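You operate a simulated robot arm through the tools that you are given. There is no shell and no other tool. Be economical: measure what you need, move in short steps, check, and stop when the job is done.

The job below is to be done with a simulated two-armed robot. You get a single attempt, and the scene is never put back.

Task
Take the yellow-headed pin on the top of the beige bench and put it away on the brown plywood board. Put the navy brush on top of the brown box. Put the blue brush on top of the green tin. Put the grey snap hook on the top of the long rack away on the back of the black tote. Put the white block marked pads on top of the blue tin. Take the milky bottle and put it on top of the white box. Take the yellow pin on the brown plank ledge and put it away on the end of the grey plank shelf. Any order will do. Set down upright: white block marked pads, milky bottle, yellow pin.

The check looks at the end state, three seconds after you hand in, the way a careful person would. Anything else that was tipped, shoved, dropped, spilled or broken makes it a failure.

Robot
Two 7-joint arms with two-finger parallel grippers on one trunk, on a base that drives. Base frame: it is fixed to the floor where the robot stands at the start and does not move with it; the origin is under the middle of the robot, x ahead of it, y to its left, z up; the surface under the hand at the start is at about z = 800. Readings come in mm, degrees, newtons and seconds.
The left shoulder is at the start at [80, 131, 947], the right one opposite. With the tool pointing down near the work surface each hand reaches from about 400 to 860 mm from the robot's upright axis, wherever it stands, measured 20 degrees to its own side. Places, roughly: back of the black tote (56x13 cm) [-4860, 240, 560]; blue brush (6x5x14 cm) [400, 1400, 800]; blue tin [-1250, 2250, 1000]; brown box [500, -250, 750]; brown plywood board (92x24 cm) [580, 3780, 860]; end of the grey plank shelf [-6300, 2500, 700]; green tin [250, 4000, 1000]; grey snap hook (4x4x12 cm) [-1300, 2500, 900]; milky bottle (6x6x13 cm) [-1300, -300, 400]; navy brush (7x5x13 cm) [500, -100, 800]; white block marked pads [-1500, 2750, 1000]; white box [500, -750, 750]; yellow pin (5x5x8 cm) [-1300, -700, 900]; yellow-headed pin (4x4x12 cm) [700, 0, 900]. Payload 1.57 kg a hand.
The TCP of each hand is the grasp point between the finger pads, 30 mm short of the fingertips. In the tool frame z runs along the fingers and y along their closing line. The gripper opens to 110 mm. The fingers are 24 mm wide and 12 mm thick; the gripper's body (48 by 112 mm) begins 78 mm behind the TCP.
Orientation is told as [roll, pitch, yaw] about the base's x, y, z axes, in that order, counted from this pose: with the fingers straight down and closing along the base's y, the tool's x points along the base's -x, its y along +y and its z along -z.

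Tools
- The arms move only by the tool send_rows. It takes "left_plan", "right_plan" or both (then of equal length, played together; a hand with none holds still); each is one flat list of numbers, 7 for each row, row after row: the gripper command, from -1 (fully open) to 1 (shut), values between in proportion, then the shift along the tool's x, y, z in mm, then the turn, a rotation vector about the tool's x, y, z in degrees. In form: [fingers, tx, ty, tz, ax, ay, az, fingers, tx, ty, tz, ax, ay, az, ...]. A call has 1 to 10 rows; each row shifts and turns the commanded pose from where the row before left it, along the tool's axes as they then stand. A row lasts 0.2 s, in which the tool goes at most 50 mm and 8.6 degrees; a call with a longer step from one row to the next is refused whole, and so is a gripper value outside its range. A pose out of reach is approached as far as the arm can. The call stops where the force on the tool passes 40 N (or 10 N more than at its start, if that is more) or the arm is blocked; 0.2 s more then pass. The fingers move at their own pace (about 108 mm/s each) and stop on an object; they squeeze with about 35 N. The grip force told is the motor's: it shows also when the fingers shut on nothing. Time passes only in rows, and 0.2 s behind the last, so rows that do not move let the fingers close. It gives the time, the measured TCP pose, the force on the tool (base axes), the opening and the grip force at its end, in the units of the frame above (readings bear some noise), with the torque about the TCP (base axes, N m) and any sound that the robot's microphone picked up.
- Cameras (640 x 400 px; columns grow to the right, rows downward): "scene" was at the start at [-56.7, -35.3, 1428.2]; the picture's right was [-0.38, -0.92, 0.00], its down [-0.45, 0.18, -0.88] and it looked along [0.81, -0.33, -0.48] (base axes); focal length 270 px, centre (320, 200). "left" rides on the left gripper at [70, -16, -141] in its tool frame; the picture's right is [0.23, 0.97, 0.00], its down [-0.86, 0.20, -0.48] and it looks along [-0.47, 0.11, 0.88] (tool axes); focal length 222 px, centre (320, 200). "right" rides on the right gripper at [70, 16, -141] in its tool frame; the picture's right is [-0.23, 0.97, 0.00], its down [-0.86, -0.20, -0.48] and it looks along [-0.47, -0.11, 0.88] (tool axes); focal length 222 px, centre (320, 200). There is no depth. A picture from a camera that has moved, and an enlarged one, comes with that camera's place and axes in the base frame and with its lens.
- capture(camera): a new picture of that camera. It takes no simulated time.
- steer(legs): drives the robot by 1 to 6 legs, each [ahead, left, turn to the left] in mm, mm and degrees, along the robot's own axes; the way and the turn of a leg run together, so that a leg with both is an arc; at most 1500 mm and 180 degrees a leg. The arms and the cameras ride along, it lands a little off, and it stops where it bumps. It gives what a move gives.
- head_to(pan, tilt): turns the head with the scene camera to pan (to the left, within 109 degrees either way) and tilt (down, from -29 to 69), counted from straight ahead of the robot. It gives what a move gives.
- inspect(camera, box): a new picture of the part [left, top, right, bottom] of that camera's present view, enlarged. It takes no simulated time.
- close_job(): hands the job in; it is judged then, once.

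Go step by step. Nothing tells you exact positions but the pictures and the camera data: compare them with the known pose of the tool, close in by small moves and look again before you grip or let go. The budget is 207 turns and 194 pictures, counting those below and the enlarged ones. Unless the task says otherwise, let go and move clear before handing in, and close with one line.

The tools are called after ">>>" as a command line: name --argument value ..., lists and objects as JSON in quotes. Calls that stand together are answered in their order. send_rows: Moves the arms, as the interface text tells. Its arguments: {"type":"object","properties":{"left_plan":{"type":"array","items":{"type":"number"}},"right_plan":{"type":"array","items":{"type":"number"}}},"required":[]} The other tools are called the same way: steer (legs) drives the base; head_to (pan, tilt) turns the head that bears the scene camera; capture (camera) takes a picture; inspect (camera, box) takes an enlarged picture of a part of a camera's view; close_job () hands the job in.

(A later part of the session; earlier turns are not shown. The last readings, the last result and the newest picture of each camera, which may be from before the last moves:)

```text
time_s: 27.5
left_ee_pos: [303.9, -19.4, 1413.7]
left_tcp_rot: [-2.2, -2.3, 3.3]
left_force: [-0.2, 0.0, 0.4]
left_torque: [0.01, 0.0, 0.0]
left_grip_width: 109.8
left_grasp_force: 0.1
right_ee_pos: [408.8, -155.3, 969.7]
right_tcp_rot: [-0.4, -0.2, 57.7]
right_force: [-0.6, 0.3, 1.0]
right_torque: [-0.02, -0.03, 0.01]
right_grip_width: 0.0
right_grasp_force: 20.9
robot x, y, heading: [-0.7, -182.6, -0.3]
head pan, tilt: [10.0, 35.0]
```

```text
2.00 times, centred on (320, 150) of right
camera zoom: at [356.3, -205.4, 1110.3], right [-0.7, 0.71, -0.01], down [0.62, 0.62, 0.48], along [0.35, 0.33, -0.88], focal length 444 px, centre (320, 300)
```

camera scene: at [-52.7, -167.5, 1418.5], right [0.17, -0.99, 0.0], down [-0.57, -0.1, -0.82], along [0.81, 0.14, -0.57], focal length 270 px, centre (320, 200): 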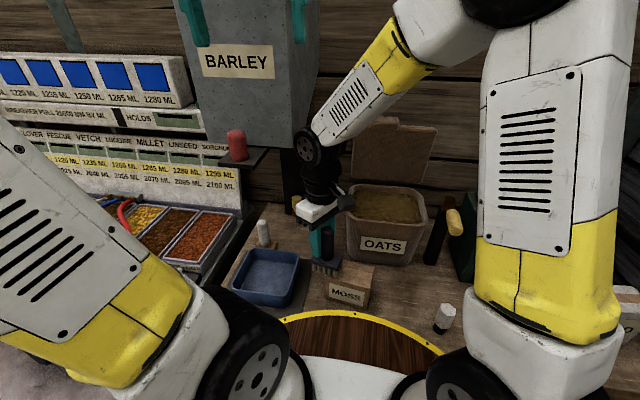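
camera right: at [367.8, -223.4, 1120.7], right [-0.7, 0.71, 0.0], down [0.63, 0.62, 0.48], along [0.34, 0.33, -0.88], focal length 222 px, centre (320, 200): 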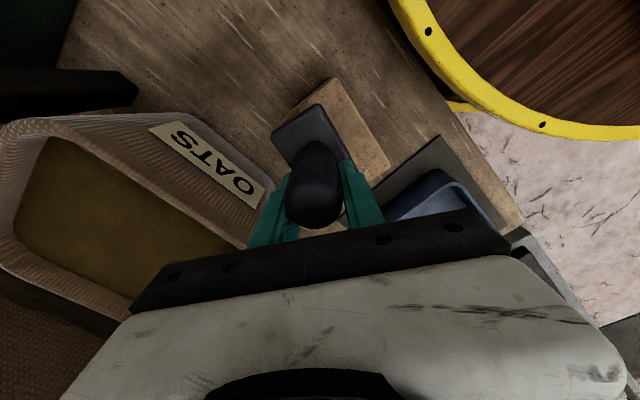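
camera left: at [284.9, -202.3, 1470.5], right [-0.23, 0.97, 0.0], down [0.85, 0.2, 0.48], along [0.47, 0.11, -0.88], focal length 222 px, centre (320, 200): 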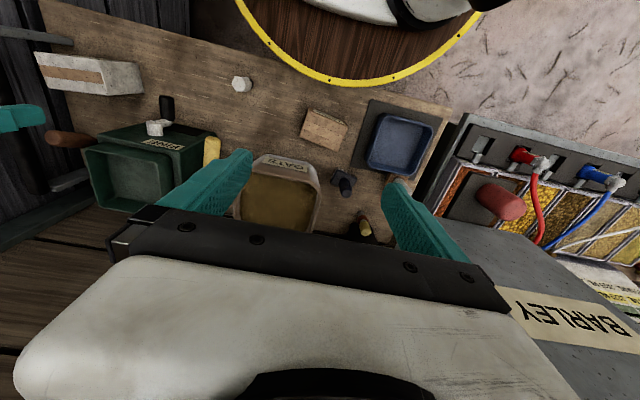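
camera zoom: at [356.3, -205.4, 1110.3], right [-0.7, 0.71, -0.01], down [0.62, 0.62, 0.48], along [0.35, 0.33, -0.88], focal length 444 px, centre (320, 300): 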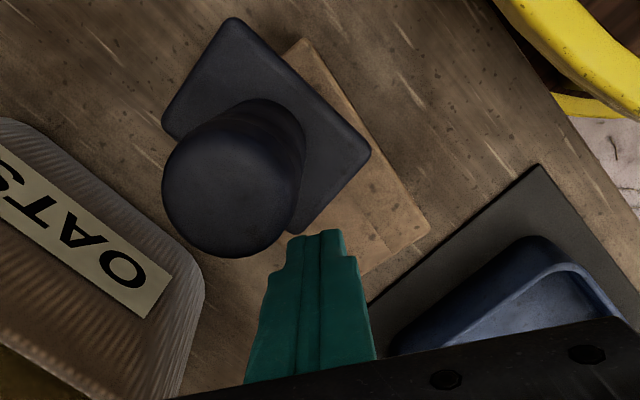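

The brush slipped but still stands on the box's right end. I'll lift, reopen, and regrip to shift it to the middle.

>>> send_rows --right_plan '[1, 0, 0, -40, 0, 0, 0, 1, 0, 0, -40, 0, 0, 0, -0.2, 17, -13.6, 0, 0, 0, 0, -0.2, 17, -13.6, 0, 0, 0, 0, -0.2, 0, 0, 0, 0, 0, 0]'

>>> inspect --camera "right" --box '[220, 50, 420, 250]'

>>> inspect --camera "scene" --box '[290, 200, 400, 310]'

```text
time_s: 28.7
left_ee_pos: [303.5, -20.7, 1413.1]
left_tcp_rot: [-2.2, -2.3, 3.4]
left_force: [-0.1, -0.7, 0.2]
left_torque: [0.0, 0.0, -0.01]
left_grip_width: 110.0
left_grasp_force: 0.0
right_ee_pos: [412.7, -198.7, 1049.6]
right_tcp_rot: [-0.4, -0.1, 57.7]
right_force: [-0.1, 1.1, 0.6]
right_torque: [0.01, -0.05, 0.01]
right_grip_width: 65.8
right_grasp_force: 0.1
robot x, y, heading: [0.3, -182.3, -0.5]
head pan, tilt: [10.0, 35.0]
```

```text
2.00 times, centred on (320, 150) of right
camera zoom: at [360.4, -248.8, 1190.7], right [-0.7, 0.71, -0.01], down [0.62, 0.62, 0.48], along [0.35, 0.33, -0.88], focal length 444 px, centre (320, 300)
```

zoom: 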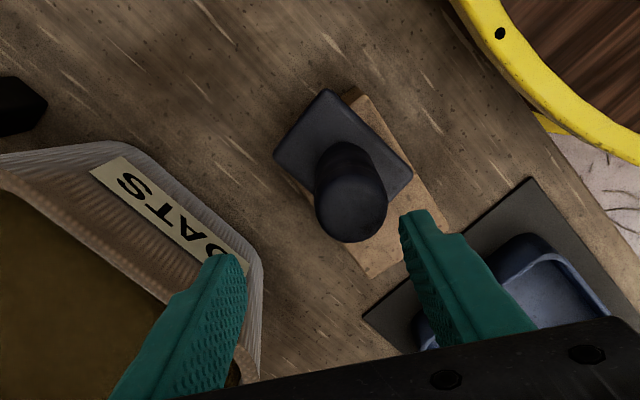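

```text
3.64 times, centred on (345, 255) of scene
camera zoom: at [-53.1, -167.8, 1418.5], right [0.17, -0.99, 0.0], down [-0.57, -0.1, -0.82], along [0.81, 0.14, -0.57], focal length 981 px, centre (229, 0)
```

zoom: 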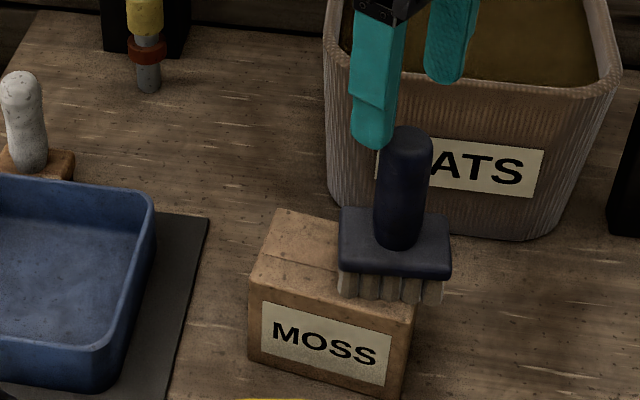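

>>> send_rows --right_plan '[-0.2, 8, 11, 0, 0, 0, 0, -0.2, 0, 0, 20, 0, 0, 0, -0.2, 0, 0, 15, 0, 0, 0, -0.2, 0, 0, 0, 0, 0, 0]'

>>> inspect --camera "right" --box '[220, 50, 420, 250]'

>>> inspect --camera "scene" --box '[290, 200, 400, 310]'

```text
time_s: 29.7
left_ee_pos: [302.9, -20.1, 1412.8]
left_tcp_rot: [-2.1, -2.3, 3.4]
left_force: [0.5, 1.1, 0.6]
left_torque: [-0.02, -0.03, 0.02]
left_grip_width: 110.0
left_grasp_force: 0.1
right_ee_pos: [399.1, -198.2, 1014.5]
right_tcp_rot: [-0.3, -0.3, 57.7]
right_force: [-0.3, 0.2, 0.2]
right_torque: [-0.01, -0.03, 0.03]
right_grip_width: 65.8
right_grasp_force: 0.1
robot x, y, heading: [-0.7, -185.8, -0.1]
head pan, tilt: [10.0, 35.0]
```

```text
2.00 times, centred on (320, 150) of right
camera zoom: at [347.2, -249.4, 1155.4], right [-0.7, 0.71, -0.01], down [0.62, 0.62, 0.48], along [0.35, 0.33, -0.88], focal length 444 px, centre (320, 300)
```

zoom: 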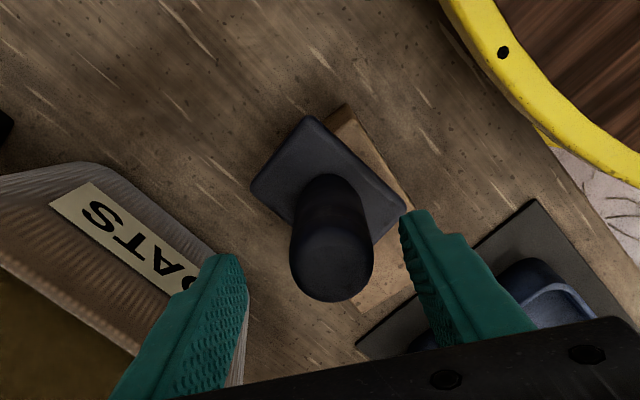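

```text
3.64 times, centred on (345, 255) of scene
camera zoom: at [-53.1, -167.8, 1418.5], right [0.17, -0.99, 0.0], down [-0.57, -0.1, -0.82], along [0.81, 0.14, -0.57], focal length 981 px, centre (229, 0)
```

zoom: 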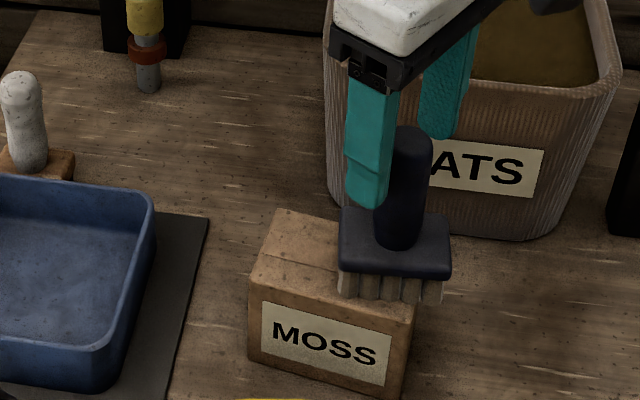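

>>> send_rows --right_plan '[-0.2, 0, 4, 16, 0, 0, 0, -0.2, 0, 0, 16, 0, 0, 0, -0.2, 0, 0, 14, 0, 0, 0, 1, 0, 0, 0, 0, 0, 0, 1, 0, 0, 0, 0, 0, 0, 1, 0, 0, -2, 0, 0, 0]'

>>> inspect --camera "scene" --box '[290, 200, 400, 310]'

```text
time_s: 31.1
left_ee_pos: [303.1, -20.9, 1413.7]
left_tcp_rot: [-2.2, -2.3, 3.4]
left_force: [0.7, -0.5, -0.3]
left_torque: [0.02, 0.06, 0.01]
left_grip_width: 110.0
left_grasp_force: 0.1
right_ee_pos: [397.1, -196.1, 968.6]
right_tcp_rot: [-0.3, -0.1, 57.6]
right_force: [-0.2, 0.1, 0.8]
right_torque: [0.03, 0.0, -0.02]
right_grip_width: 31.1
right_grasp_force: 35.1
robot x, y, heading: [-0.1, -182.4, -0.4]
head pan, tilt: [10.0, 35.0]
```

```text
3.64 times, centred on (345, 255) of scene
camera zoom: at [-53.0, -167.8, 1418.5], right [0.17, -0.99, 0.0], down [-0.57, -0.1, -0.82], along [0.81, 0.14, -0.57], focal length 981 px, centre (229, 0)
```

zoom: 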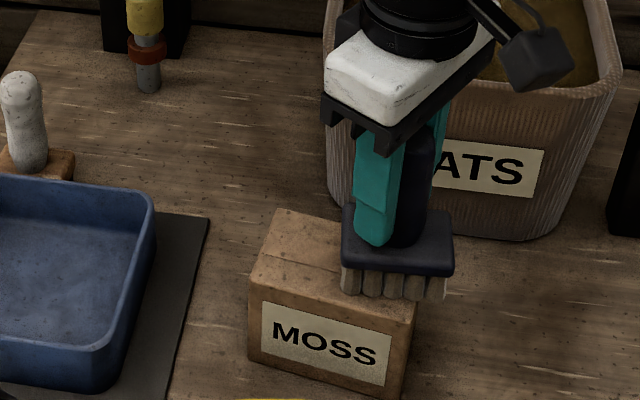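

>>> send_rows --right_plan '[1, 0, 0, -8, 0, 0, 0, 1, -16, 1.2, 0, 0, 0, 0, 1, -16, 1.2, 0, 0, 0, 0, 1, 0, 0, 0, 0, 0, 0, 1, 0, 0, 2, 0, 0, 0, 1, 0, 0, 2, 0, 0, 0, 1, 0, 0, 2, 0, 0, 0, 1, 0, 0, 1, 0, 0, 0]'

>>> inspect --camera "scene" --box '[290, 200, 400, 310]'

```text
time_s: 32.9
left_ee_pos: [302.8, -19.1, 1413.7]
left_tcp_rot: [-2.2, -2.3, 3.4]
left_force: [0.0, 0.6, -1.0]
left_torque: [0.0, -0.02, -0.02]
left_grip_width: 110.0
left_grasp_force: 0.0
right_ee_pos: [410.9, -167.9, 971.1]
right_tcp_rot: [-0.4, -0.2, 57.7]
right_force: [-0.5, -0.1, -2.5]
right_torque: [-0.03, -0.01, 0.03]
right_grip_width: 31.2
right_grasp_force: 34.6
robot x, y, heading: [0.5, -181.6, -0.5]
head pan, tilt: [10.0, 35.0]
```

```text
3.64 times, centred on (345, 255) of scene
camera zoom: at [-53.1, -167.8, 1418.5], right [0.17, -0.99, 0.0], down [-0.57, -0.1, -0.82], along [0.81, 0.14, -0.57], focal length 981 px, centre (229, 0)
```

zoom: 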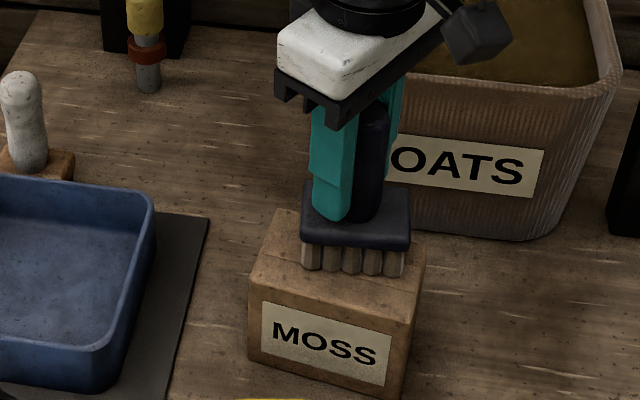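

>>> send_rows --right_plan '[1, 0, 0, 1.5, 0, 0, 0, 1, 0, 0, 1.5, 0, 0, 0, 1, 0, 0, 0, 0, 0, 0, -0.2, 0, 0, 0, 0, 0, 0, -0.2, 0, 0, 0, 0, 0, 0, -0.2, 0, 0, -20, 0, 0, 0, -0.2, 0, 0, -40, 0, 0, 0, -0.2, 0, 0, -40, 0, 0, 0]'

>>> inspect --camera "scene" --box '[260, 160, 440, 310]'

>>> capture --camera "right"

```text
time_s: 34.7
left_ee_pos: [304.1, -20.4, 1414.2]
left_tcp_rot: [-2.1, -2.3, 3.5]
left_force: [0.9, 0.1, -0.1]
left_torque: [-0.01, 0.04, -0.01]
left_grip_width: 110.1
left_grasp_force: 0.0
right_ee_pos: [412.4, -168.3, 1068.7]
right_tcp_rot: [-0.3, -0.2, 57.7]
right_force: [0.1, 0.5, 0.5]
right_torque: [0.02, 0.02, 0.04]
right_grip_width: 65.7
right_grasp_force: 0.0
robot x, y, heading: [1.8, -186.1, -0.5]
head pan, tilt: [10.0, 35.0]
```

```text
2.67 times, centred on (350, 235) of scene
camera zoom: at [-52.8, -167.7, 1418.5], right [0.17, -0.99, 0.0], down [-0.57, -0.1, -0.82], along [0.81, 0.14, -0.57], focal length 719 px, centre (240, 107)
```

zoom: 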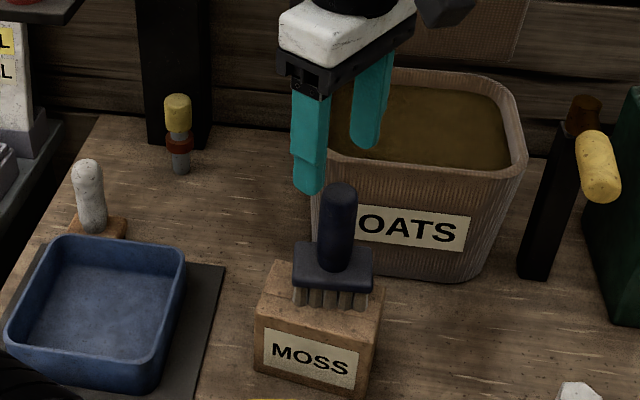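

```text
150 pictures are left
camera right: at [359.1, -219.1, 1209.7], right [-0.7, 0.71, -0.01], down [0.62, 0.62, 0.48], along [0.35, 0.33, -0.88], focal length 222 px, centre (320, 200)
```

right: 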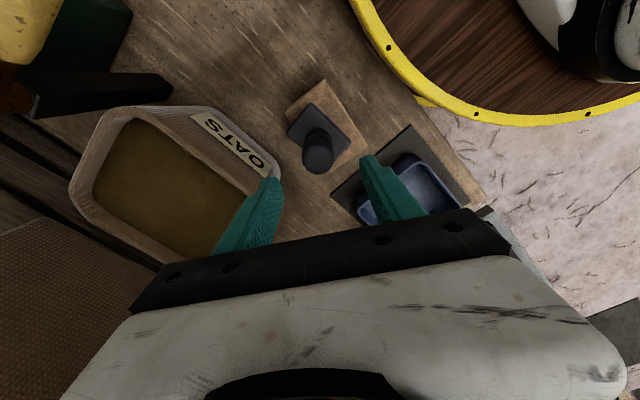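

Navy brush stands on the MOSS box. Next I take the yellow-headed pin with the right hand tilted 45° under the hopper; first rotate and go to a waypoint, moving the left hand further aside.

>>> send_rows --left_plan '[-1, 0, 27, 0, 0, 0, 0, -1, 0, 27, 0, 0, 0, 0, -1, 0, 27, 0, 0, 0, 0, -1, 0, 0, 0, 0, 0, 0, -1, 0, 0, 0, 0, 0, 0, -1, 0, 0, 0, 0, 0, 0, -1, 0, 0, 0, 0, 0, 0, -1, 0, 0, 0, 0, 0, 0, -1, 0, 0, 0, 0, 0, 0, -1, 0, 0, 0, 0, 0, 0]' --right_plan '[-0.1, 0, 0, -20, 0, 0, 7, -0.1, 0, 0, 0, 0, 0, 7, -0.1, 0, 0, 0, 0, 0, 7, -0.1, 0, 0, 0, 0, 0, 6.7, -0.1, 0, 0, 0, 0, -7.5, 0, -0.1, 0, 0, 0, 0, -7.5, 0, -0.1, 0, 0, 0, 0, -7.5, 0, -0.1, 0, 0, 0, 0, -7.5, 0, -0.1, 0, 0, 0, 0, -7.5, 0, -0.1, 0, 0, 0, 0, -7.5, 0]'

>>> send_rows --right_plan '[-0.1, -4.2, 24.8, 36.8, 0, 0, 0, -0.1, -4.2, 24.8, 40, 0, 0, 0, -0.1, 4, 24.8, 40, 0, 0, 0, -0.1, 0, 0, 0, 0, 0, 0]'

>>> capture --camera "right"

>>> capture --camera "scene"

```text
time_s: 36.9
left_ee_pos: [298.3, 61.5, 1411.3]
left_tcp_rot: [-2.1, -2.3, 3.3]
left_force: [0.0, 0.1, 1.3]
left_torque: [0.03, -0.01, 0.0]
left_grip_width: 110.1
left_grasp_force: 0.1
right_ee_pos: [432.9, -157.6, 1107.3]
right_tcp_rot: [-0.3, -45.2, 30.2]
right_force: [0.0, 0.9, -0.4]
right_torque: [0.0, -0.03, -0.02]
right_grip_width: 60.4
right_grasp_force: 0.0
right hand out of reach, approached as far as the arm can: row 10
robot x, y, heading: [-0.8, -183.9, -0.4]
head pan, tilt: [10.0, 35.0]
```

```text
time_s: 37.9
left_ee_pos: [301.3, 59.8, 1410.6]
left_tcp_rot: [-2.0, -2.2, 3.4]
left_force: [1.7, -1.0, 0.4]
left_torque: [0.11, 0.13, 0.01]
left_grip_width: 110.0
left_grasp_force: 0.1
right_ee_pos: [469.9, -50.7, 1026.3]
right_tcp_rot: [-0.3, -45.3, 30.3]
right_force: [2.5, -3.0, -0.2]
right_torque: [0.2, 0.15, 0.27]
right_grip_width: 60.6
right_grasp_force: 0.0
robot x, y, heading: [-1.9, -183.6, -0.2]
head pan, tilt: [10.0, 35.0]
```

```text
149 pictures are left
camera right: at [331.5, -111.9, 1075.8], right [-0.35, 0.92, 0.16], down [0.32, -0.04, 0.94], along [0.88, 0.38, -0.29], focal length 222 px, centre (320, 200)
```

right: 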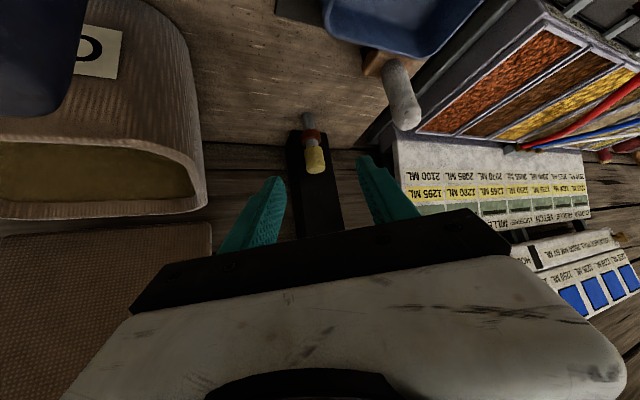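

```text
148 pictures are left
camera scene: at [-50.7, -169.1, 1418.6], right [0.17, -0.99, 0.0], down [-0.57, -0.1, -0.82], along [0.81, 0.14, -0.58], focal length 270 px, centre (320, 200)
```

scene: 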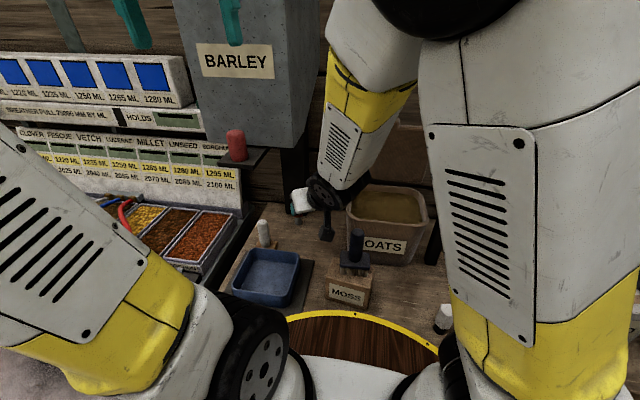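

>>> send_rows --right_plan '[-0.1, 0, 0, 0, -5.9, 0, -5.9, -0.1, 0, 0, 0, -5.9, 0, -5.9, -0.1, 0, 0, 0, -5.9, 0, -5.9, -0.1, 0, 0, 0, 0, 0, 0]'

>>> send_rows --right_plan '[-0.1, -7.1, -27.8, 30.4, 0, 0, 0, -0.1, -7.1, -27.8, 30.4, 0, 0, 0, -0.1, -7.1, -27.8, 30.4, 0, 0, 0, -0.1, -7.1, -27.8, 30.4, 0, 0, 0, -0.1, 0, 0, 0, 0, 0, 0]'

>>> capture --camera "right"

>>> capture --camera "scene"

```text
time_s: 38.9
left_ee_pos: [298.7, 61.0, 1410.8]
left_tcp_rot: [-2.2, -2.3, 3.4]
left_force: [0.3, 0.9, -0.4]
left_torque: [-0.01, 0.01, 0.02]
left_grip_width: 109.9
left_grasp_force: 0.0
right_ee_pos: [470.0, -50.8, 1028.2]
right_tcp_rot: [-0.6, -45.3, 55.4]
right_force: [0.4, 0.8, -0.3]
right_torque: [-0.02, -0.01, -0.02]
right_grip_width: 60.6
right_grasp_force: 0.1
robot x, y, heading: [2.7, -185.1, -0.5]
head pan, tilt: [10.0, 35.0]
```

```text
time_s: 40.1
left_ee_pos: [298.1, 59.8, 1411.7]
left_tcp_rot: [-2.2, -2.3, 3.4]
left_force: [-0.6, 0.3, 0.5]
left_torque: [-0.01, -0.01, -0.01]
left_grip_width: 109.8
left_grasp_force: 0.1
right_ee_pos: [621.3, -27.3, 962.7]
right_tcp_rot: [-0.5, -45.1, 55.5]
right_force: [1.1, 0.8, -0.5]
right_torque: [-0.01, 0.0, -0.06]
right_grip_width: 60.6
right_grasp_force: 0.1
robot x, y, heading: [-0.9, -179.4, -0.3]
head pan, tilt: [10.0, 35.0]
```

```text
147 pictures are left
camera right: at [522.2, -141.2, 1013.1], right [-0.71, 0.69, 0.15], down [0.31, 0.1, 0.94], along [0.64, 0.72, -0.29], focal length 222 px, centre (320, 200)
```

right: 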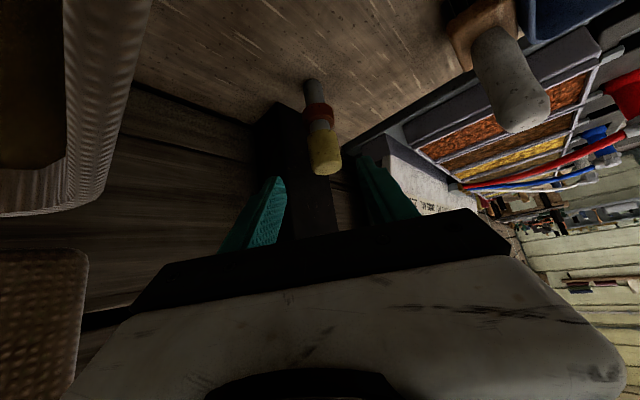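

```text
146 pictures are left
camera scene: at [-53.1, -167.8, 1418.5], right [0.17, -0.99, 0.0], down [-0.57, -0.1, -0.82], along [0.81, 0.14, -0.57], focal length 270 px, centre (320, 200)
```

scene: 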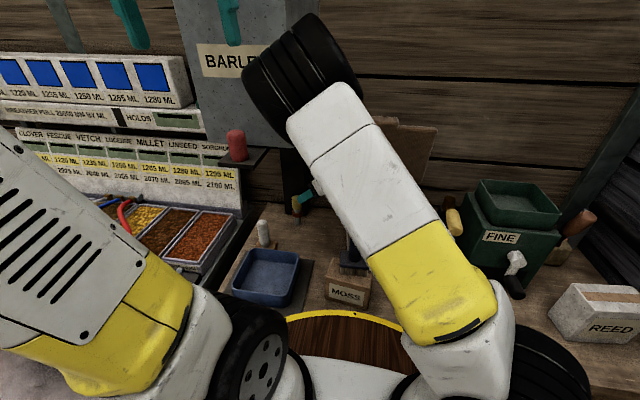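

>>> send_rows --right_plan '[0.05, 0, 4, 20, 0, 0, 0, 0.05, 0, 0, 25, 0, 0, 0, 0.05, 0, 0, 25, 0, 0, 0, 0.05, 0, 0, 0, 0, 0, 0]'

>>> inspect --camera "right" --box '[220, 50, 460, 250]'

```text
time_s: 41.1
left_ee_pos: [298.0, 59.7, 1411.7]
left_tcp_rot: [-2.2, -2.3, 3.3]
left_force: [-0.1, 0.2, 0.0]
left_torque: [0.01, 0.0, -0.04]
left_grip_width: 110.0
left_grasp_force: 0.0
right_ee_pos: [648.5, 13.9, 913.8]
right_tcp_rot: [-0.7, -45.2, 55.3]
right_force: [0.1, 0.5, 0.0]
right_torque: [-0.03, -0.01, 0.0]
right_grip_width: 52.4
right_grasp_force: 0.1
robot x, y, heading: [2.6, -188.2, -0.4]
head pan, tilt: [10.0, 35.0]
```

```text
2.00 times, centred on (340, 150) of right
camera zoom: at [547.3, -99.1, 964.4], right [-0.71, 0.69, 0.15], down [0.31, 0.1, 0.95], along [0.64, 0.72, -0.29], focal length 444 px, centre (280, 300)
```

zoom: 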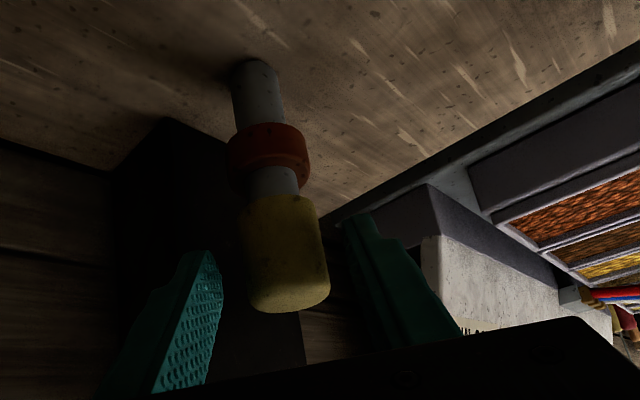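

>>> send_rows --right_plan '[0.05, 0, 0, 10, 0, 0, 0, 0.05, 0, 0, 10, 0, 0, 0, 0.05, 0, 0, 8, 0, 0, 0, 1, 0, 0, 0, 0, 0, 0, 1, 0, 0, 0, 0, 0, 0, 1, 0, 0, 0, 0, 0, 0]'

>>> inspect --camera "right" --box '[220, 50, 460, 250]'

```text
time_s: 42.5
left_ee_pos: [293.7, 46.6, 1414.0]
left_tcp_rot: [-1.8, -2.7, 2.8]
left_force: [-0.5, 0.2, 0.8]
left_torque: [-0.02, 0.0, -0.02]
left_grip_width: 110.1
left_grasp_force: 0.1
right_ee_pos: [660.4, 16.6, 908.0]
right_tcp_rot: [-0.7, -46.4, 54.6]
right_force: [-2.3, 1.7, 10.0]
right_torque: [0.4, 0.1, 0.05]
right_grip_width: 32.6
right_grasp_force: 34.4
robot x, y, heading: [2.3, -180.1, -0.6]
head pan, tilt: [10.0, 35.0]
```

```text
2.00 times, centred on (340, 150) of right
camera zoom: at [557.8, -96.4, 954.7], right [-0.7, 0.7, 0.16], down [0.3, 0.08, 0.95], along [0.65, 0.71, -0.27], focal length 444 px, centre (280, 300)
```

zoom: 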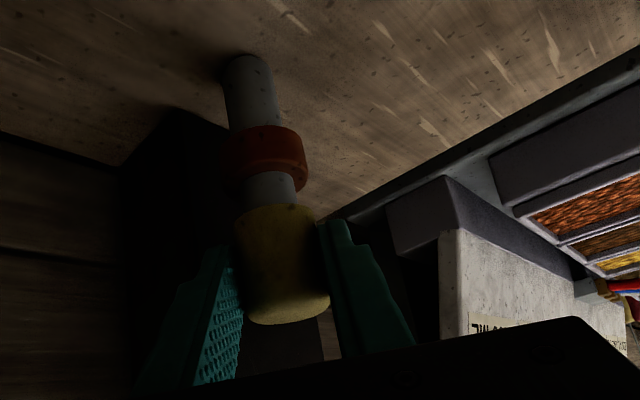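

>>> capture --camera "scene"

>>> capture --camera "left"

```text
143 pictures are left
camera scene: at [-60.1, -178.8, 1418.3], right [0.16, -0.99, -0.01], down [-0.56, -0.09, -0.82], along [0.81, 0.14, -0.57], focal length 270 px, centre (320, 200)
```

scene: 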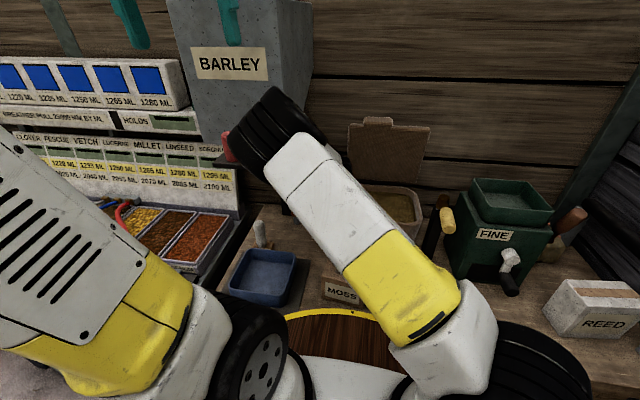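

```text
142 pictures are left
camera left: at [217.5, 31.6, 1552.2], right [-0.27, 0.96, -0.04], down [0.82, 0.26, 0.51], along [0.5, 0.11, -0.86], focal length 222 px, centre (320, 200)
```

left: 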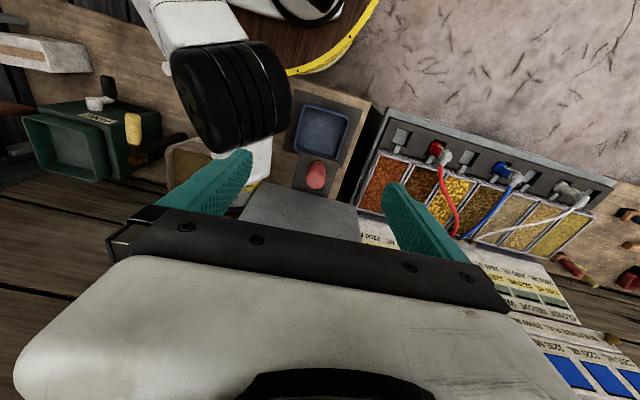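

>>> send_rows --right_plan '[1, 0, 0, -10, 0, 0, 0, 1, 0, 0, -20, 0, 0, 0, 1, 0, 0, -30, 0, 0, 0, 1, 0, 0, -30, 0, 0, 0, 1, 0, 0, 0, 0, 0, 0]'

>>> capture --camera "right"

>>> capture --camera "scene"

```text
time_s: 43.7
left_ee_pos: [298.5, 62.1, 1410.3]
left_tcp_rot: [-2.3, -2.3, 3.4]
left_force: [-0.6, -0.5, -0.3]
left_torque: [0.02, 0.0, 0.04]
left_grip_width: 110.1
left_grasp_force: 0.0
right_ee_pos: [621.0, -19.4, 955.8]
right_tcp_rot: [-0.5, -45.2, 55.5]
right_force: [-0.2, -0.1, -2.1]
right_torque: [-0.04, 0.02, -0.01]
right_grip_width: 32.7
right_grasp_force: 34.6
robot x, y, heading: [1.7, -185.9, -0.0]
head pan, tilt: [10.0, 35.0]
```

```text
141 pictures are left
camera right: at [521.6, -133.8, 1006.9], right [-0.71, 0.69, 0.15], down [0.31, 0.11, 0.95], along [0.63, 0.72, -0.29], focal length 222 px, centre (320, 200)
```

right: 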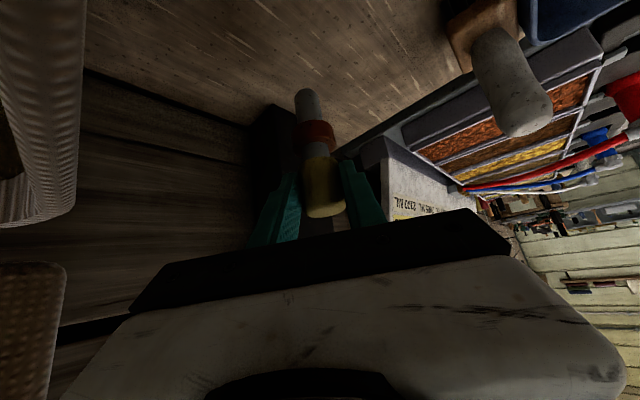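

```text
140 pictures are left
camera scene: at [-53.0, -167.4, 1418.5], right [0.17, -0.99, 0.0], down [-0.57, -0.1, -0.82], along [0.81, 0.14, -0.57], focal length 270 px, centre (320, 200)
```

scene: 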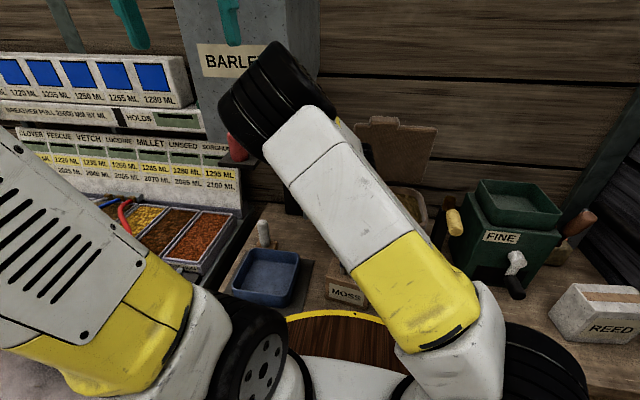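

>>> send_rows --right_plan '[1, 7.1, 27.8, -30.4, 0, 0, 0, 1, 7.1, 27.8, -30.4, 0, 0, 0, 1, 7.1, 27.8, -30.4, 0, 0, 0, 1, 7.1, 27.8, -30.4, 0, 0, 0, 1, 0, 0, 0, 0, 0, 0]'

>>> capture --camera "scene"

```text
time_s: 44.9
left_ee_pos: [298.2, 60.3, 1411.9]
left_tcp_rot: [-2.2, -2.3, 3.4]
left_force: [0.2, -0.2, -0.4]
left_torque: [0.0, -0.02, 0.0]
left_grip_width: 109.8
left_grasp_force: 0.0
right_ee_pos: [467.8, -42.8, 1023.2]
right_tcp_rot: [-0.5, -45.1, 55.4]
right_force: [0.0, 0.2, -2.3]
right_torque: [-0.03, 0.02, -0.01]
right_grip_width: 32.7
right_grasp_force: 34.6
robot x, y, heading: [-1.3, -185.0, -0.5]
head pan, tilt: [10.0, 35.0]
```

```text
139 pictures are left
camera scene: at [-53.1, -167.7, 1418.5], right [0.17, -0.99, 0.0], down [-0.57, -0.1, -0.82], along [0.81, 0.14, -0.57], focal length 270 px, centre (320, 200)
```

scene: 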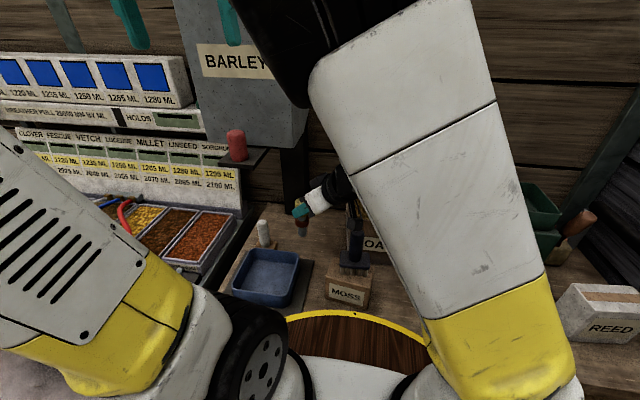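

>>> steer --legs '[[-400, 0, 0]]'

>>> head_to --pan 100 --tilt 20

>>> capture --camera "scene"

>>> head_to --pan -105 --tilt 20

>>> capture --camera "scene"

```text
time_s: 47.4
left_ee_pos: [-102.7, 62.7, 1411.6]
left_tcp_rot: [-2.2, -2.3, 3.4]
left_force: [0.8, 0.6, -0.1]
left_torque: [0.01, -0.01, 0.02]
left_grip_width: 110.1
left_grasp_force: 0.0
right_ee_pos: [67.2, -41.3, 1022.5]
right_tcp_rot: [-0.6, -45.0, 55.4]
right_force: [-0.2, -0.6, -2.3]
right_torque: [-0.02, 0.02, -0.03]
right_grip_width: 32.5
right_grasp_force: 35.3
robot x, y, heading: [-402.3, -179.7, -0.4]
head pan, tilt: [10.0, 35.0]
```

```text
time_s: 49.0
left_ee_pos: [-102.6, 63.0, 1410.2]
left_tcp_rot: [-2.1, -2.4, 3.4]
left_force: [-0.8, -0.1, -0.1]
left_torque: [-0.02, -0.02, 0.02]
left_grip_width: 110.1
left_grasp_force: 0.1
right_ee_pos: [67.5, -41.7, 1022.5]
right_tcp_rot: [-0.6, -45.1, 55.4]
right_force: [-0.2, 0.5, -2.1]
right_torque: [-0.06, 0.04, 0.04]
right_grip_width: 32.6
right_grasp_force: 34.9
robot x, y, heading: [-401.0, -178.3, -0.3]
head pan, tilt: [100.0, 20.0]
```

```text
138 pictures are left
camera scene: at [-557.0, -88.9, 1442.4], right [0.99, 0.17, 0.0], down [0.06, -0.34, -0.94], along [-0.16, 0.93, -0.34], focal length 270 px, centre (320, 200)
```

scene: 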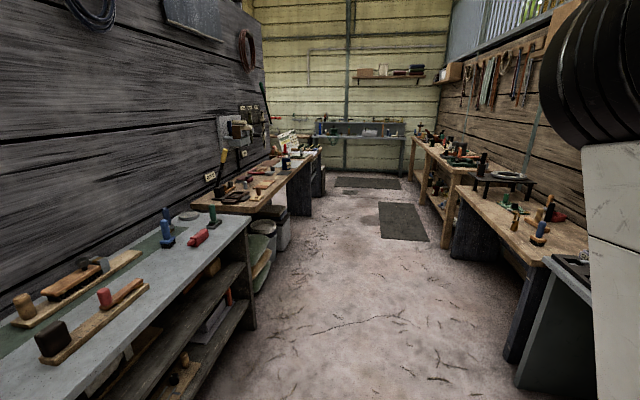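

```text
time_s: 52.0
left_ee_pos: [-103.1, 62.8, 1412.6]
left_tcp_rot: [-2.2, -2.4, 3.3]
left_force: [0.4, 0.4, 1.2]
left_torque: [-0.01, 0.02, -0.01]
left_grip_width: 110.1
left_grasp_force: 0.1
right_ee_pos: [66.7, -41.9, 1022.1]
right_tcp_rot: [-0.7, -45.2, 55.4]
right_force: [-0.6, 0.4, -0.9]
right_torque: [-0.06, 0.04, 0.0]
right_grip_width: 32.5
right_grasp_force: 34.6
robot x, y, heading: [-398.9, -181.7, -0.2]
head pan, tilt: [-105.0, 20.0]
```

```text
137 pictures are left
camera scene: at [-565.8, -270.5, 1442.4], right [-0.96, 0.26, 0.0], down [0.09, 0.33, -0.94], along [-0.25, -0.91, -0.34], focal length 270 px, centre (320, 200)
```

scene: 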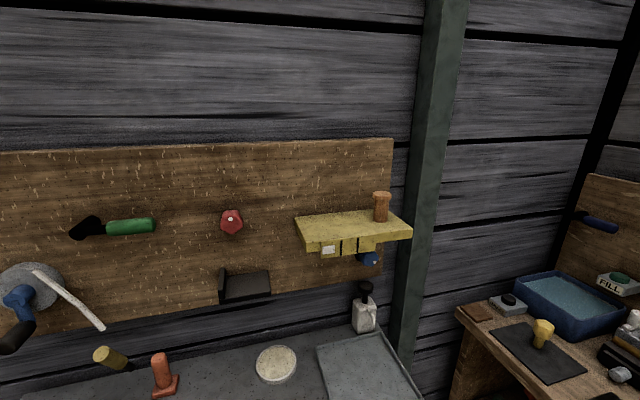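

Looking round: a bench with lower shelves lies behind (x<-1000), the yellow pin stands on a bench at about (-1290,-660). I turn round to face it.

>>> steer --legs '[[0, 0, 90], [0, 0, 90]]'

>>> head_to --pan 20 --tilt 40

>>> capture --camera "scene"

>>> capture --camera "left"

```text
time_s: 60.1
left_ee_pos: [-693.1, -431.9, 1410.7]
left_tcp_rot: [-2.2, -2.3, -175.4]
left_force: [-0.2, 0.0, -1.1]
left_torque: [-0.02, 0.01, -0.02]
left_grip_width: 110.0
left_grasp_force: 0.0
right_ee_pos: [-865.5, -329.6, 1021.3]
right_tcp_rot: [-0.6, -45.1, -123.4]
right_force: [0.0, 0.1, -1.8]
right_torque: [0.08, -0.01, 0.0]
right_grip_width: 33.0
right_grasp_force: 35.1
robot x, y, heading: [-399.4, -177.5, -179.1]
head pan, tilt: [-105.0, 20.0]
```

```text
time_s: 62.1
left_ee_pos: [-693.5, -430.9, 1411.7]
left_tcp_rot: [-2.2, -2.3, -175.4]
left_force: [0.6, 0.8, 0.4]
left_torque: [0.03, -0.03, 0.0]
left_grip_width: 109.9
left_grasp_force: 0.0
right_ee_pos: [-865.7, -328.9, 1022.8]
right_tcp_rot: [-0.6, -45.1, -123.5]
right_force: [0.4, 1.1, -1.8]
right_torque: [0.03, 0.01, 0.0]
right_grip_width: 32.5
right_grasp_force: 34.7
robot x, y, heading: [-402.6, -180.9, -178.9]
head pan, tilt: [20.0, 40.0]
```

```text
136 pictures are left
camera scene: at [-341.1, -209.6, 1411.0], right [-0.36, 0.93, 0.0], down [0.6, 0.23, -0.77], along [-0.72, -0.27, -0.64], focal length 270 px, centre (320, 200)
```

scene: 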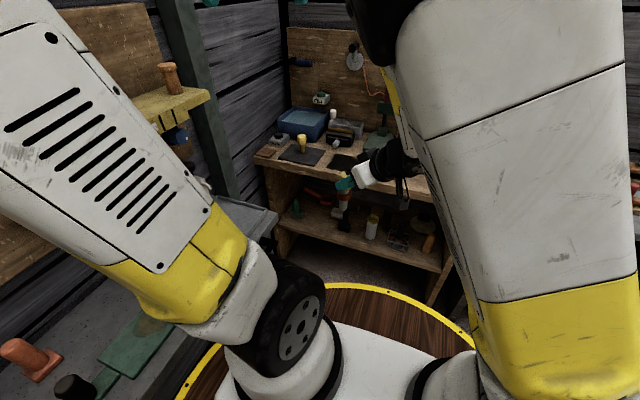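

```text
135 pictures are left
camera left: at [-618.6, -413.9, 1549.2], right [0.3, -0.95, -0.05], down [-0.82, -0.28, 0.5], along [-0.49, -0.11, -0.86], focal length 222 px, centre (320, 200)
```

left: 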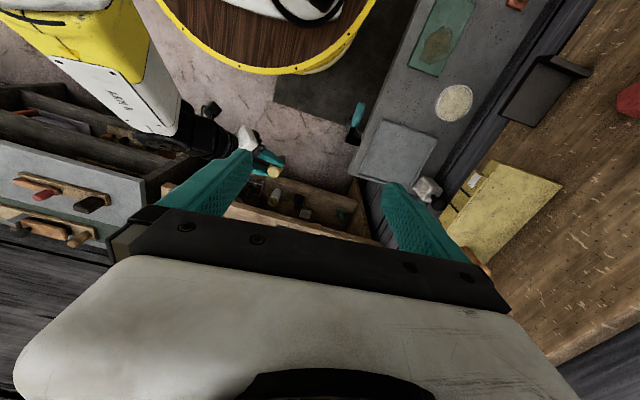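

>>> inspect --camera "scene" --box '[240, 90, 460, 300]'

```text
1.90 times, centred on (350, 195) of scene
camera zoom: at [-341.1, -209.6, 1411.0], right [-0.36, 0.93, 0.0], down [0.6, 0.23, -0.77], along [-0.72, -0.27, -0.64], focal length 514 px, centre (263, 210)
```

zoom: 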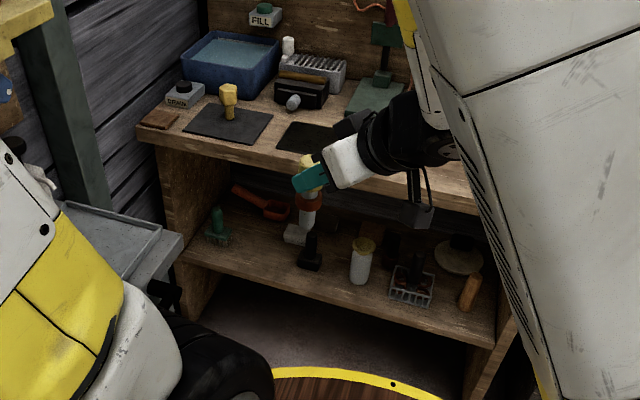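

The milky bottle stands on the lower shelf under the corner bench, about (-1310,-305), shelf z≈400. First I tuck the right hand (with the pin) to its own side.

>>> send_rows --right_plan '[1, 0, 0, 0, 5.56, 0, 5.56, 1, 0, 0, 0, 5.56, 0, 5.56, 1, 0, 0, 0, 5.56, 0, 5.56, 1, 0, 0, 0, 5.56, 0, 5.56, 1, 0, 0, 0, 5.56, 0, 5.56, 1, 0, 0, 0, 5.56, 0, 5.56, 1, 0, 0, 0, 5.56, 0, 5.56]'

>>> send_rows --right_plan '[1, -4.2, -44.3, -11.1, 0, 0, 0, 1, -4.2, -44.3, -11.1, 0, 0, 0, 1, -4.2, -44.3, -11.1, 0, 0, 0, 1, -4.2, -44.3, -11.1, 0, 0, 0, 1, -4.2, -44.3, -11.1, 0, 0, 0, 1, -4.2, -44.3, -11.1, 0, 0, 0, 1, -4.2, -44.3, -11.1, 0, 0, 0, 1, -4.2, -44.3, -11.1, 0, 0, 0, 1, -4.2, -44.3, -11.1, 0, 0, 0]'

>>> capture --camera "scene"

```text
time_s: 63.8
left_ee_pos: [-692.6, -430.4, 1410.4]
left_tcp_rot: [-2.2, -2.3, -175.4]
left_force: [-1.2, -0.1, -0.8]
left_torque: [-0.03, 0.0, -0.01]
left_grip_width: 110.1
left_grasp_force: 0.1
right_ee_pos: [-866.3, -329.3, 1023.1]
right_tcp_rot: [-0.2, -45.3, -178.9]
right_force: [0.4, 0.5, -1.9]
right_torque: [0.0, -0.1, 0.04]
right_grip_width: 32.6
right_grasp_force: 34.7
robot x, y, heading: [-399.8, -177.8, -179.2]
head pan, tilt: [20.0, 40.0]
```

```text
time_s: 65.8
left_ee_pos: [-693.0, -430.3, 1410.5]
left_tcp_rot: [-2.2, -2.3, -175.3]
left_force: [-0.9, -0.4, -1.1]
left_torque: [0.08, 0.0, -0.01]
left_grip_width: 110.0
left_grasp_force: 0.1
right_ee_pos: [-859.3, 54.3, 1144.5]
right_tcp_rot: [-0.2, -45.4, -178.5]
right_force: [0.6, 0.0, -1.7]
right_torque: [0.03, -0.05, 0.01]
right_grip_width: 32.6
right_grasp_force: 35.6
right hand out of reach, approached as far as the arm can: row 4, 5, 6
robot x, y, heading: [-402.2, -178.3, -179.1]
head pan, tilt: [20.0, 40.0]
```

```text
133 pictures are left
camera scene: at [-341.2, -210.0, 1411.0], right [-0.36, 0.93, 0.0], down [0.6, 0.23, -0.77], along [-0.72, -0.27, -0.64], focal length 270 px, centre (320, 200)
```

scene: 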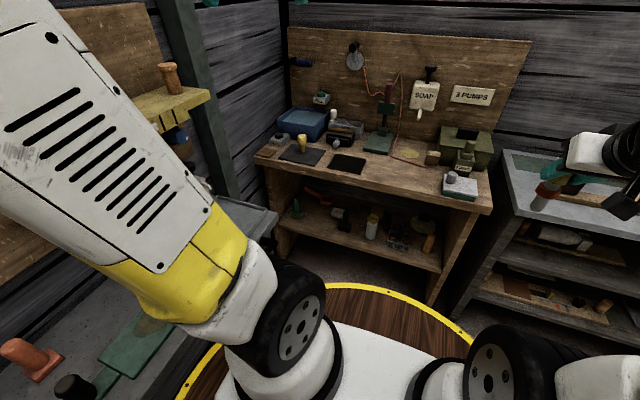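

>>> inspect --camera "scene" --box '[250, 120, 510, 300]'

>>> steer --legs '[[250, 0, 0]]'

>>> head_to --pan 10 --tilt 50

>>> capture --camera "scene"

```text
2.22 times, centred on (380, 210) of scene
camera zoom: at [-341.2, -210.0, 1411.0], right [-0.36, 0.93, 0.0], down [0.6, 0.23, -0.77], along [-0.72, -0.27, -0.64], focal length 600 px, centre (187, 178)
```

zoom: 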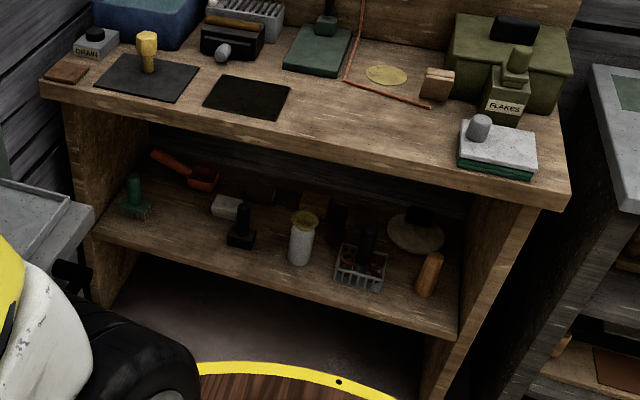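

```text
time_s: 67.6
left_ee_pos: [-946.4, -434.7, 1409.9]
left_tcp_rot: [-2.2, -2.3, -175.5]
left_force: [-0.2, -0.1, 0.4]
left_torque: [-0.02, -0.04, -0.01]
left_grip_width: 110.4
left_grasp_force: 0.1
right_ee_pos: [-1111.5, 53.2, 1144.5]
right_tcp_rot: [-0.2, -45.4, -178.8]
right_force: [0.0, -0.4, -1.9]
right_torque: [0.02, -0.05, -0.01]
right_grip_width: 32.7
right_grasp_force: 35.1
robot x, y, heading: [-656.6, -184.8, -179.1]
head pan, tilt: [20.0, 40.0]
```

```text
time_s: 68.3
left_ee_pos: [-945.0, -435.0, 1410.8]
left_tcp_rot: [-2.2, -2.4, -175.6]
left_force: [-0.2, -0.5, 0.1]
left_torque: [0.01, 0.02, 0.01]
left_grip_width: 110.0
left_grasp_force: 0.1
right_ee_pos: [-1111.0, 52.3, 1143.4]
right_tcp_rot: [-0.1, -45.4, -178.8]
right_force: [0.4, -1.1, -3.2]
right_torque: [-0.02, -0.05, 0.04]
right_grip_width: 32.6
right_grasp_force: 35.1
robot x, y, heading: [-650.4, -183.5, -179.0]
head pan, tilt: [10.0, 50.0]
```

```text
131 pictures are left
camera scene: at [-590.3, -197.9, 1396.8], right [-0.19, 0.98, 0.0], down [0.75, 0.15, -0.64], along [-0.63, -0.12, -0.77], focal length 270 px, centre (320, 200)
```

scene: 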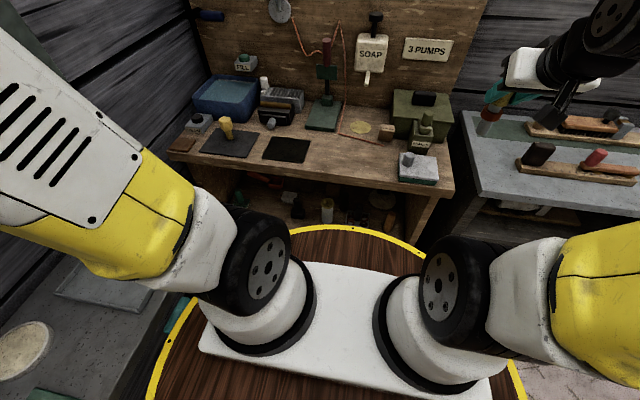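

>>> inspect --camera "scene" --box '[220, 150, 440, 260]'

```text
2.91 times, centred on (330, 205) of scene
camera zoom: at [-590.3, -197.9, 1396.8], right [-0.19, 0.98, 0.0], down [0.75, 0.15, -0.64], along [-0.63, -0.12, -0.77], focal length 785 px, centre (291, 186)
```

zoom: 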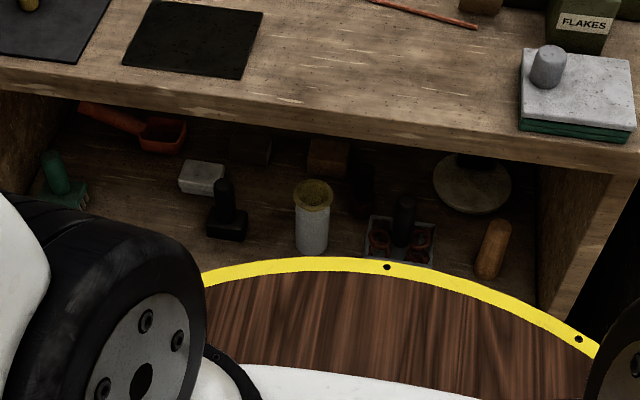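

The bottle top triangulates to about (-1282,-300,538). I back up 100 mm for arm clearance and bring the left hand forward and pitched toward horizontal.

>>> steer --legs '[[-100, 0, 0]]'

>>> send_rows --left_plan '[-1, -25, -13, 30, 0, -6.5, 0, -1, -25, -13, 30, 0, -6.5, 0, -1, -25, -13, 30, 0, -6.5, 0, -1, -25, -13, 30, 0, -6.5, 0, -1, -20, -13, 35, 0, -6.5, 0, -1, -10, -13, 35, 0, -6.5, 0, -1, 0, -13, 35, 0, -6.5, 0, -1, 0, -13, 35, 0, -6.5, 0, -1, 0, -10, 35, 0, -6.5, 0, -1, 0, -10, 35, 0, -6.5, 0]'

>>> capture --camera "scene"

```text
time_s: 69.5
left_ee_pos: [-845.7, -432.7, 1411.3]
left_tcp_rot: [-2.2, -2.3, -175.5]
left_force: [0.1, 0.0, -0.2]
left_torque: [0.02, -0.03, -0.04]
left_grip_width: 110.0
left_grasp_force: 0.1
right_ee_pos: [-1012.7, 54.2, 1145.3]
right_tcp_rot: [-0.2, -45.4, -178.7]
right_force: [-0.9, -0.5, -2.8]
right_torque: [-0.01, -0.05, 0.02]
right_grip_width: 32.6
right_grasp_force: 35.0
robot x, y, heading: [-554.5, -182.9, -179.0]
head pan, tilt: [10.0, 50.0]
```

```text
time_s: 71.8
left_ee_pos: [-1140.5, -273.7, 1194.8]
left_tcp_rot: [-5.8, -68.1, -175.7]
left_force: [-0.4, 1.4, 0.1]
left_torque: [-0.03, 0.03, 0.04]
left_grip_width: 109.9
left_grasp_force: 0.1
right_ee_pos: [-1010.1, 54.8, 1142.8]
right_tcp_rot: [-0.1, -45.5, -178.8]
right_force: [1.0, 0.5, -2.0]
right_torque: [-0.02, -0.05, 0.04]
right_grip_width: 32.6
right_grasp_force: 35.7
robot x, y, heading: [-552.3, -186.3, -178.8]
head pan, tilt: [10.0, 50.0]
stopped in row 10 (left hand): the arm was blocked; the commanded pose is now the measured one
```

```text
129 pictures are left
camera scene: at [-489.2, -195.4, 1396.8], right [-0.19, 0.98, 0.0], down [0.75, 0.14, -0.64], along [-0.63, -0.12, -0.77], focal length 270 px, centre (320, 200)
```

scene: 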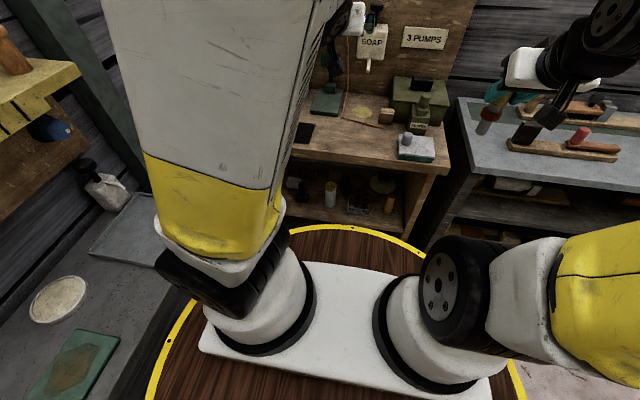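

>>> send_rows --left_plan '[-1, 10, 5, -10, -5.8, 0, 0, -1, 0, 5, 0, 2.8, 3, 1.1, -1, 41, 2, 17.5, 0, 0, 0, -1, 41, 2, 17.5, 0, 0, 0, -1, 41, 2, 17.5, 0, 0, 0, -1, 41, 2, 17.5, 0, 0, 0, -1, 41, 2, 17.5, 0, 0, 0, -1, 41, 2, 17.5, 0, 0, 0]'

>>> capture --camera "scene"

```text
time_s: 73.7
left_ee_pos: [-1131.7, -295.3, 922.1]
left_tcp_rot: [-0.6, -65.2, -177.9]
left_force: [0.3, 0.3, 0.6]
left_torque: [-0.01, 0.03, -0.01]
left_grip_width: 110.1
left_grasp_force: 0.1
left hand out of reach, approached as far as the arm can: row 6
right_ee_pos: [-1011.0, 53.9, 1143.8]
right_tcp_rot: [-0.2, -45.4, -178.7]
right_force: [0.2, 0.2, -2.6]
right_torque: [-0.02, -0.03, 0.0]
right_grip_width: 32.8
right_grasp_force: 34.8
robot x, y, heading: [-551.3, -181.6, -179.3]
head pan, tilt: [10.0, 50.0]
```

```text
128 pictures are left
camera scene: at [-489.7, -196.4, 1396.8], right [-0.19, 0.98, 0.0], down [0.75, 0.15, -0.64], along [-0.63, -0.12, -0.77], focal length 270 px, centre (320, 200)
```

scene: 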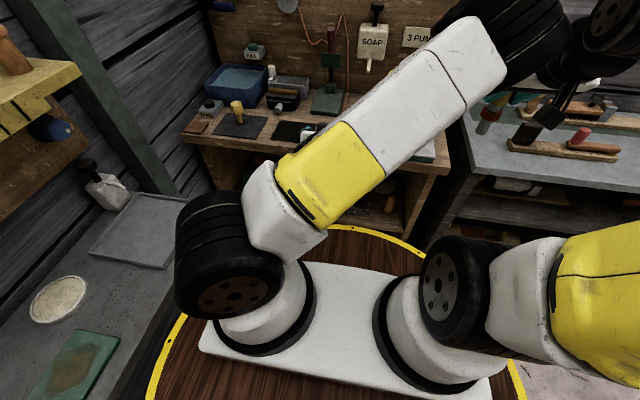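

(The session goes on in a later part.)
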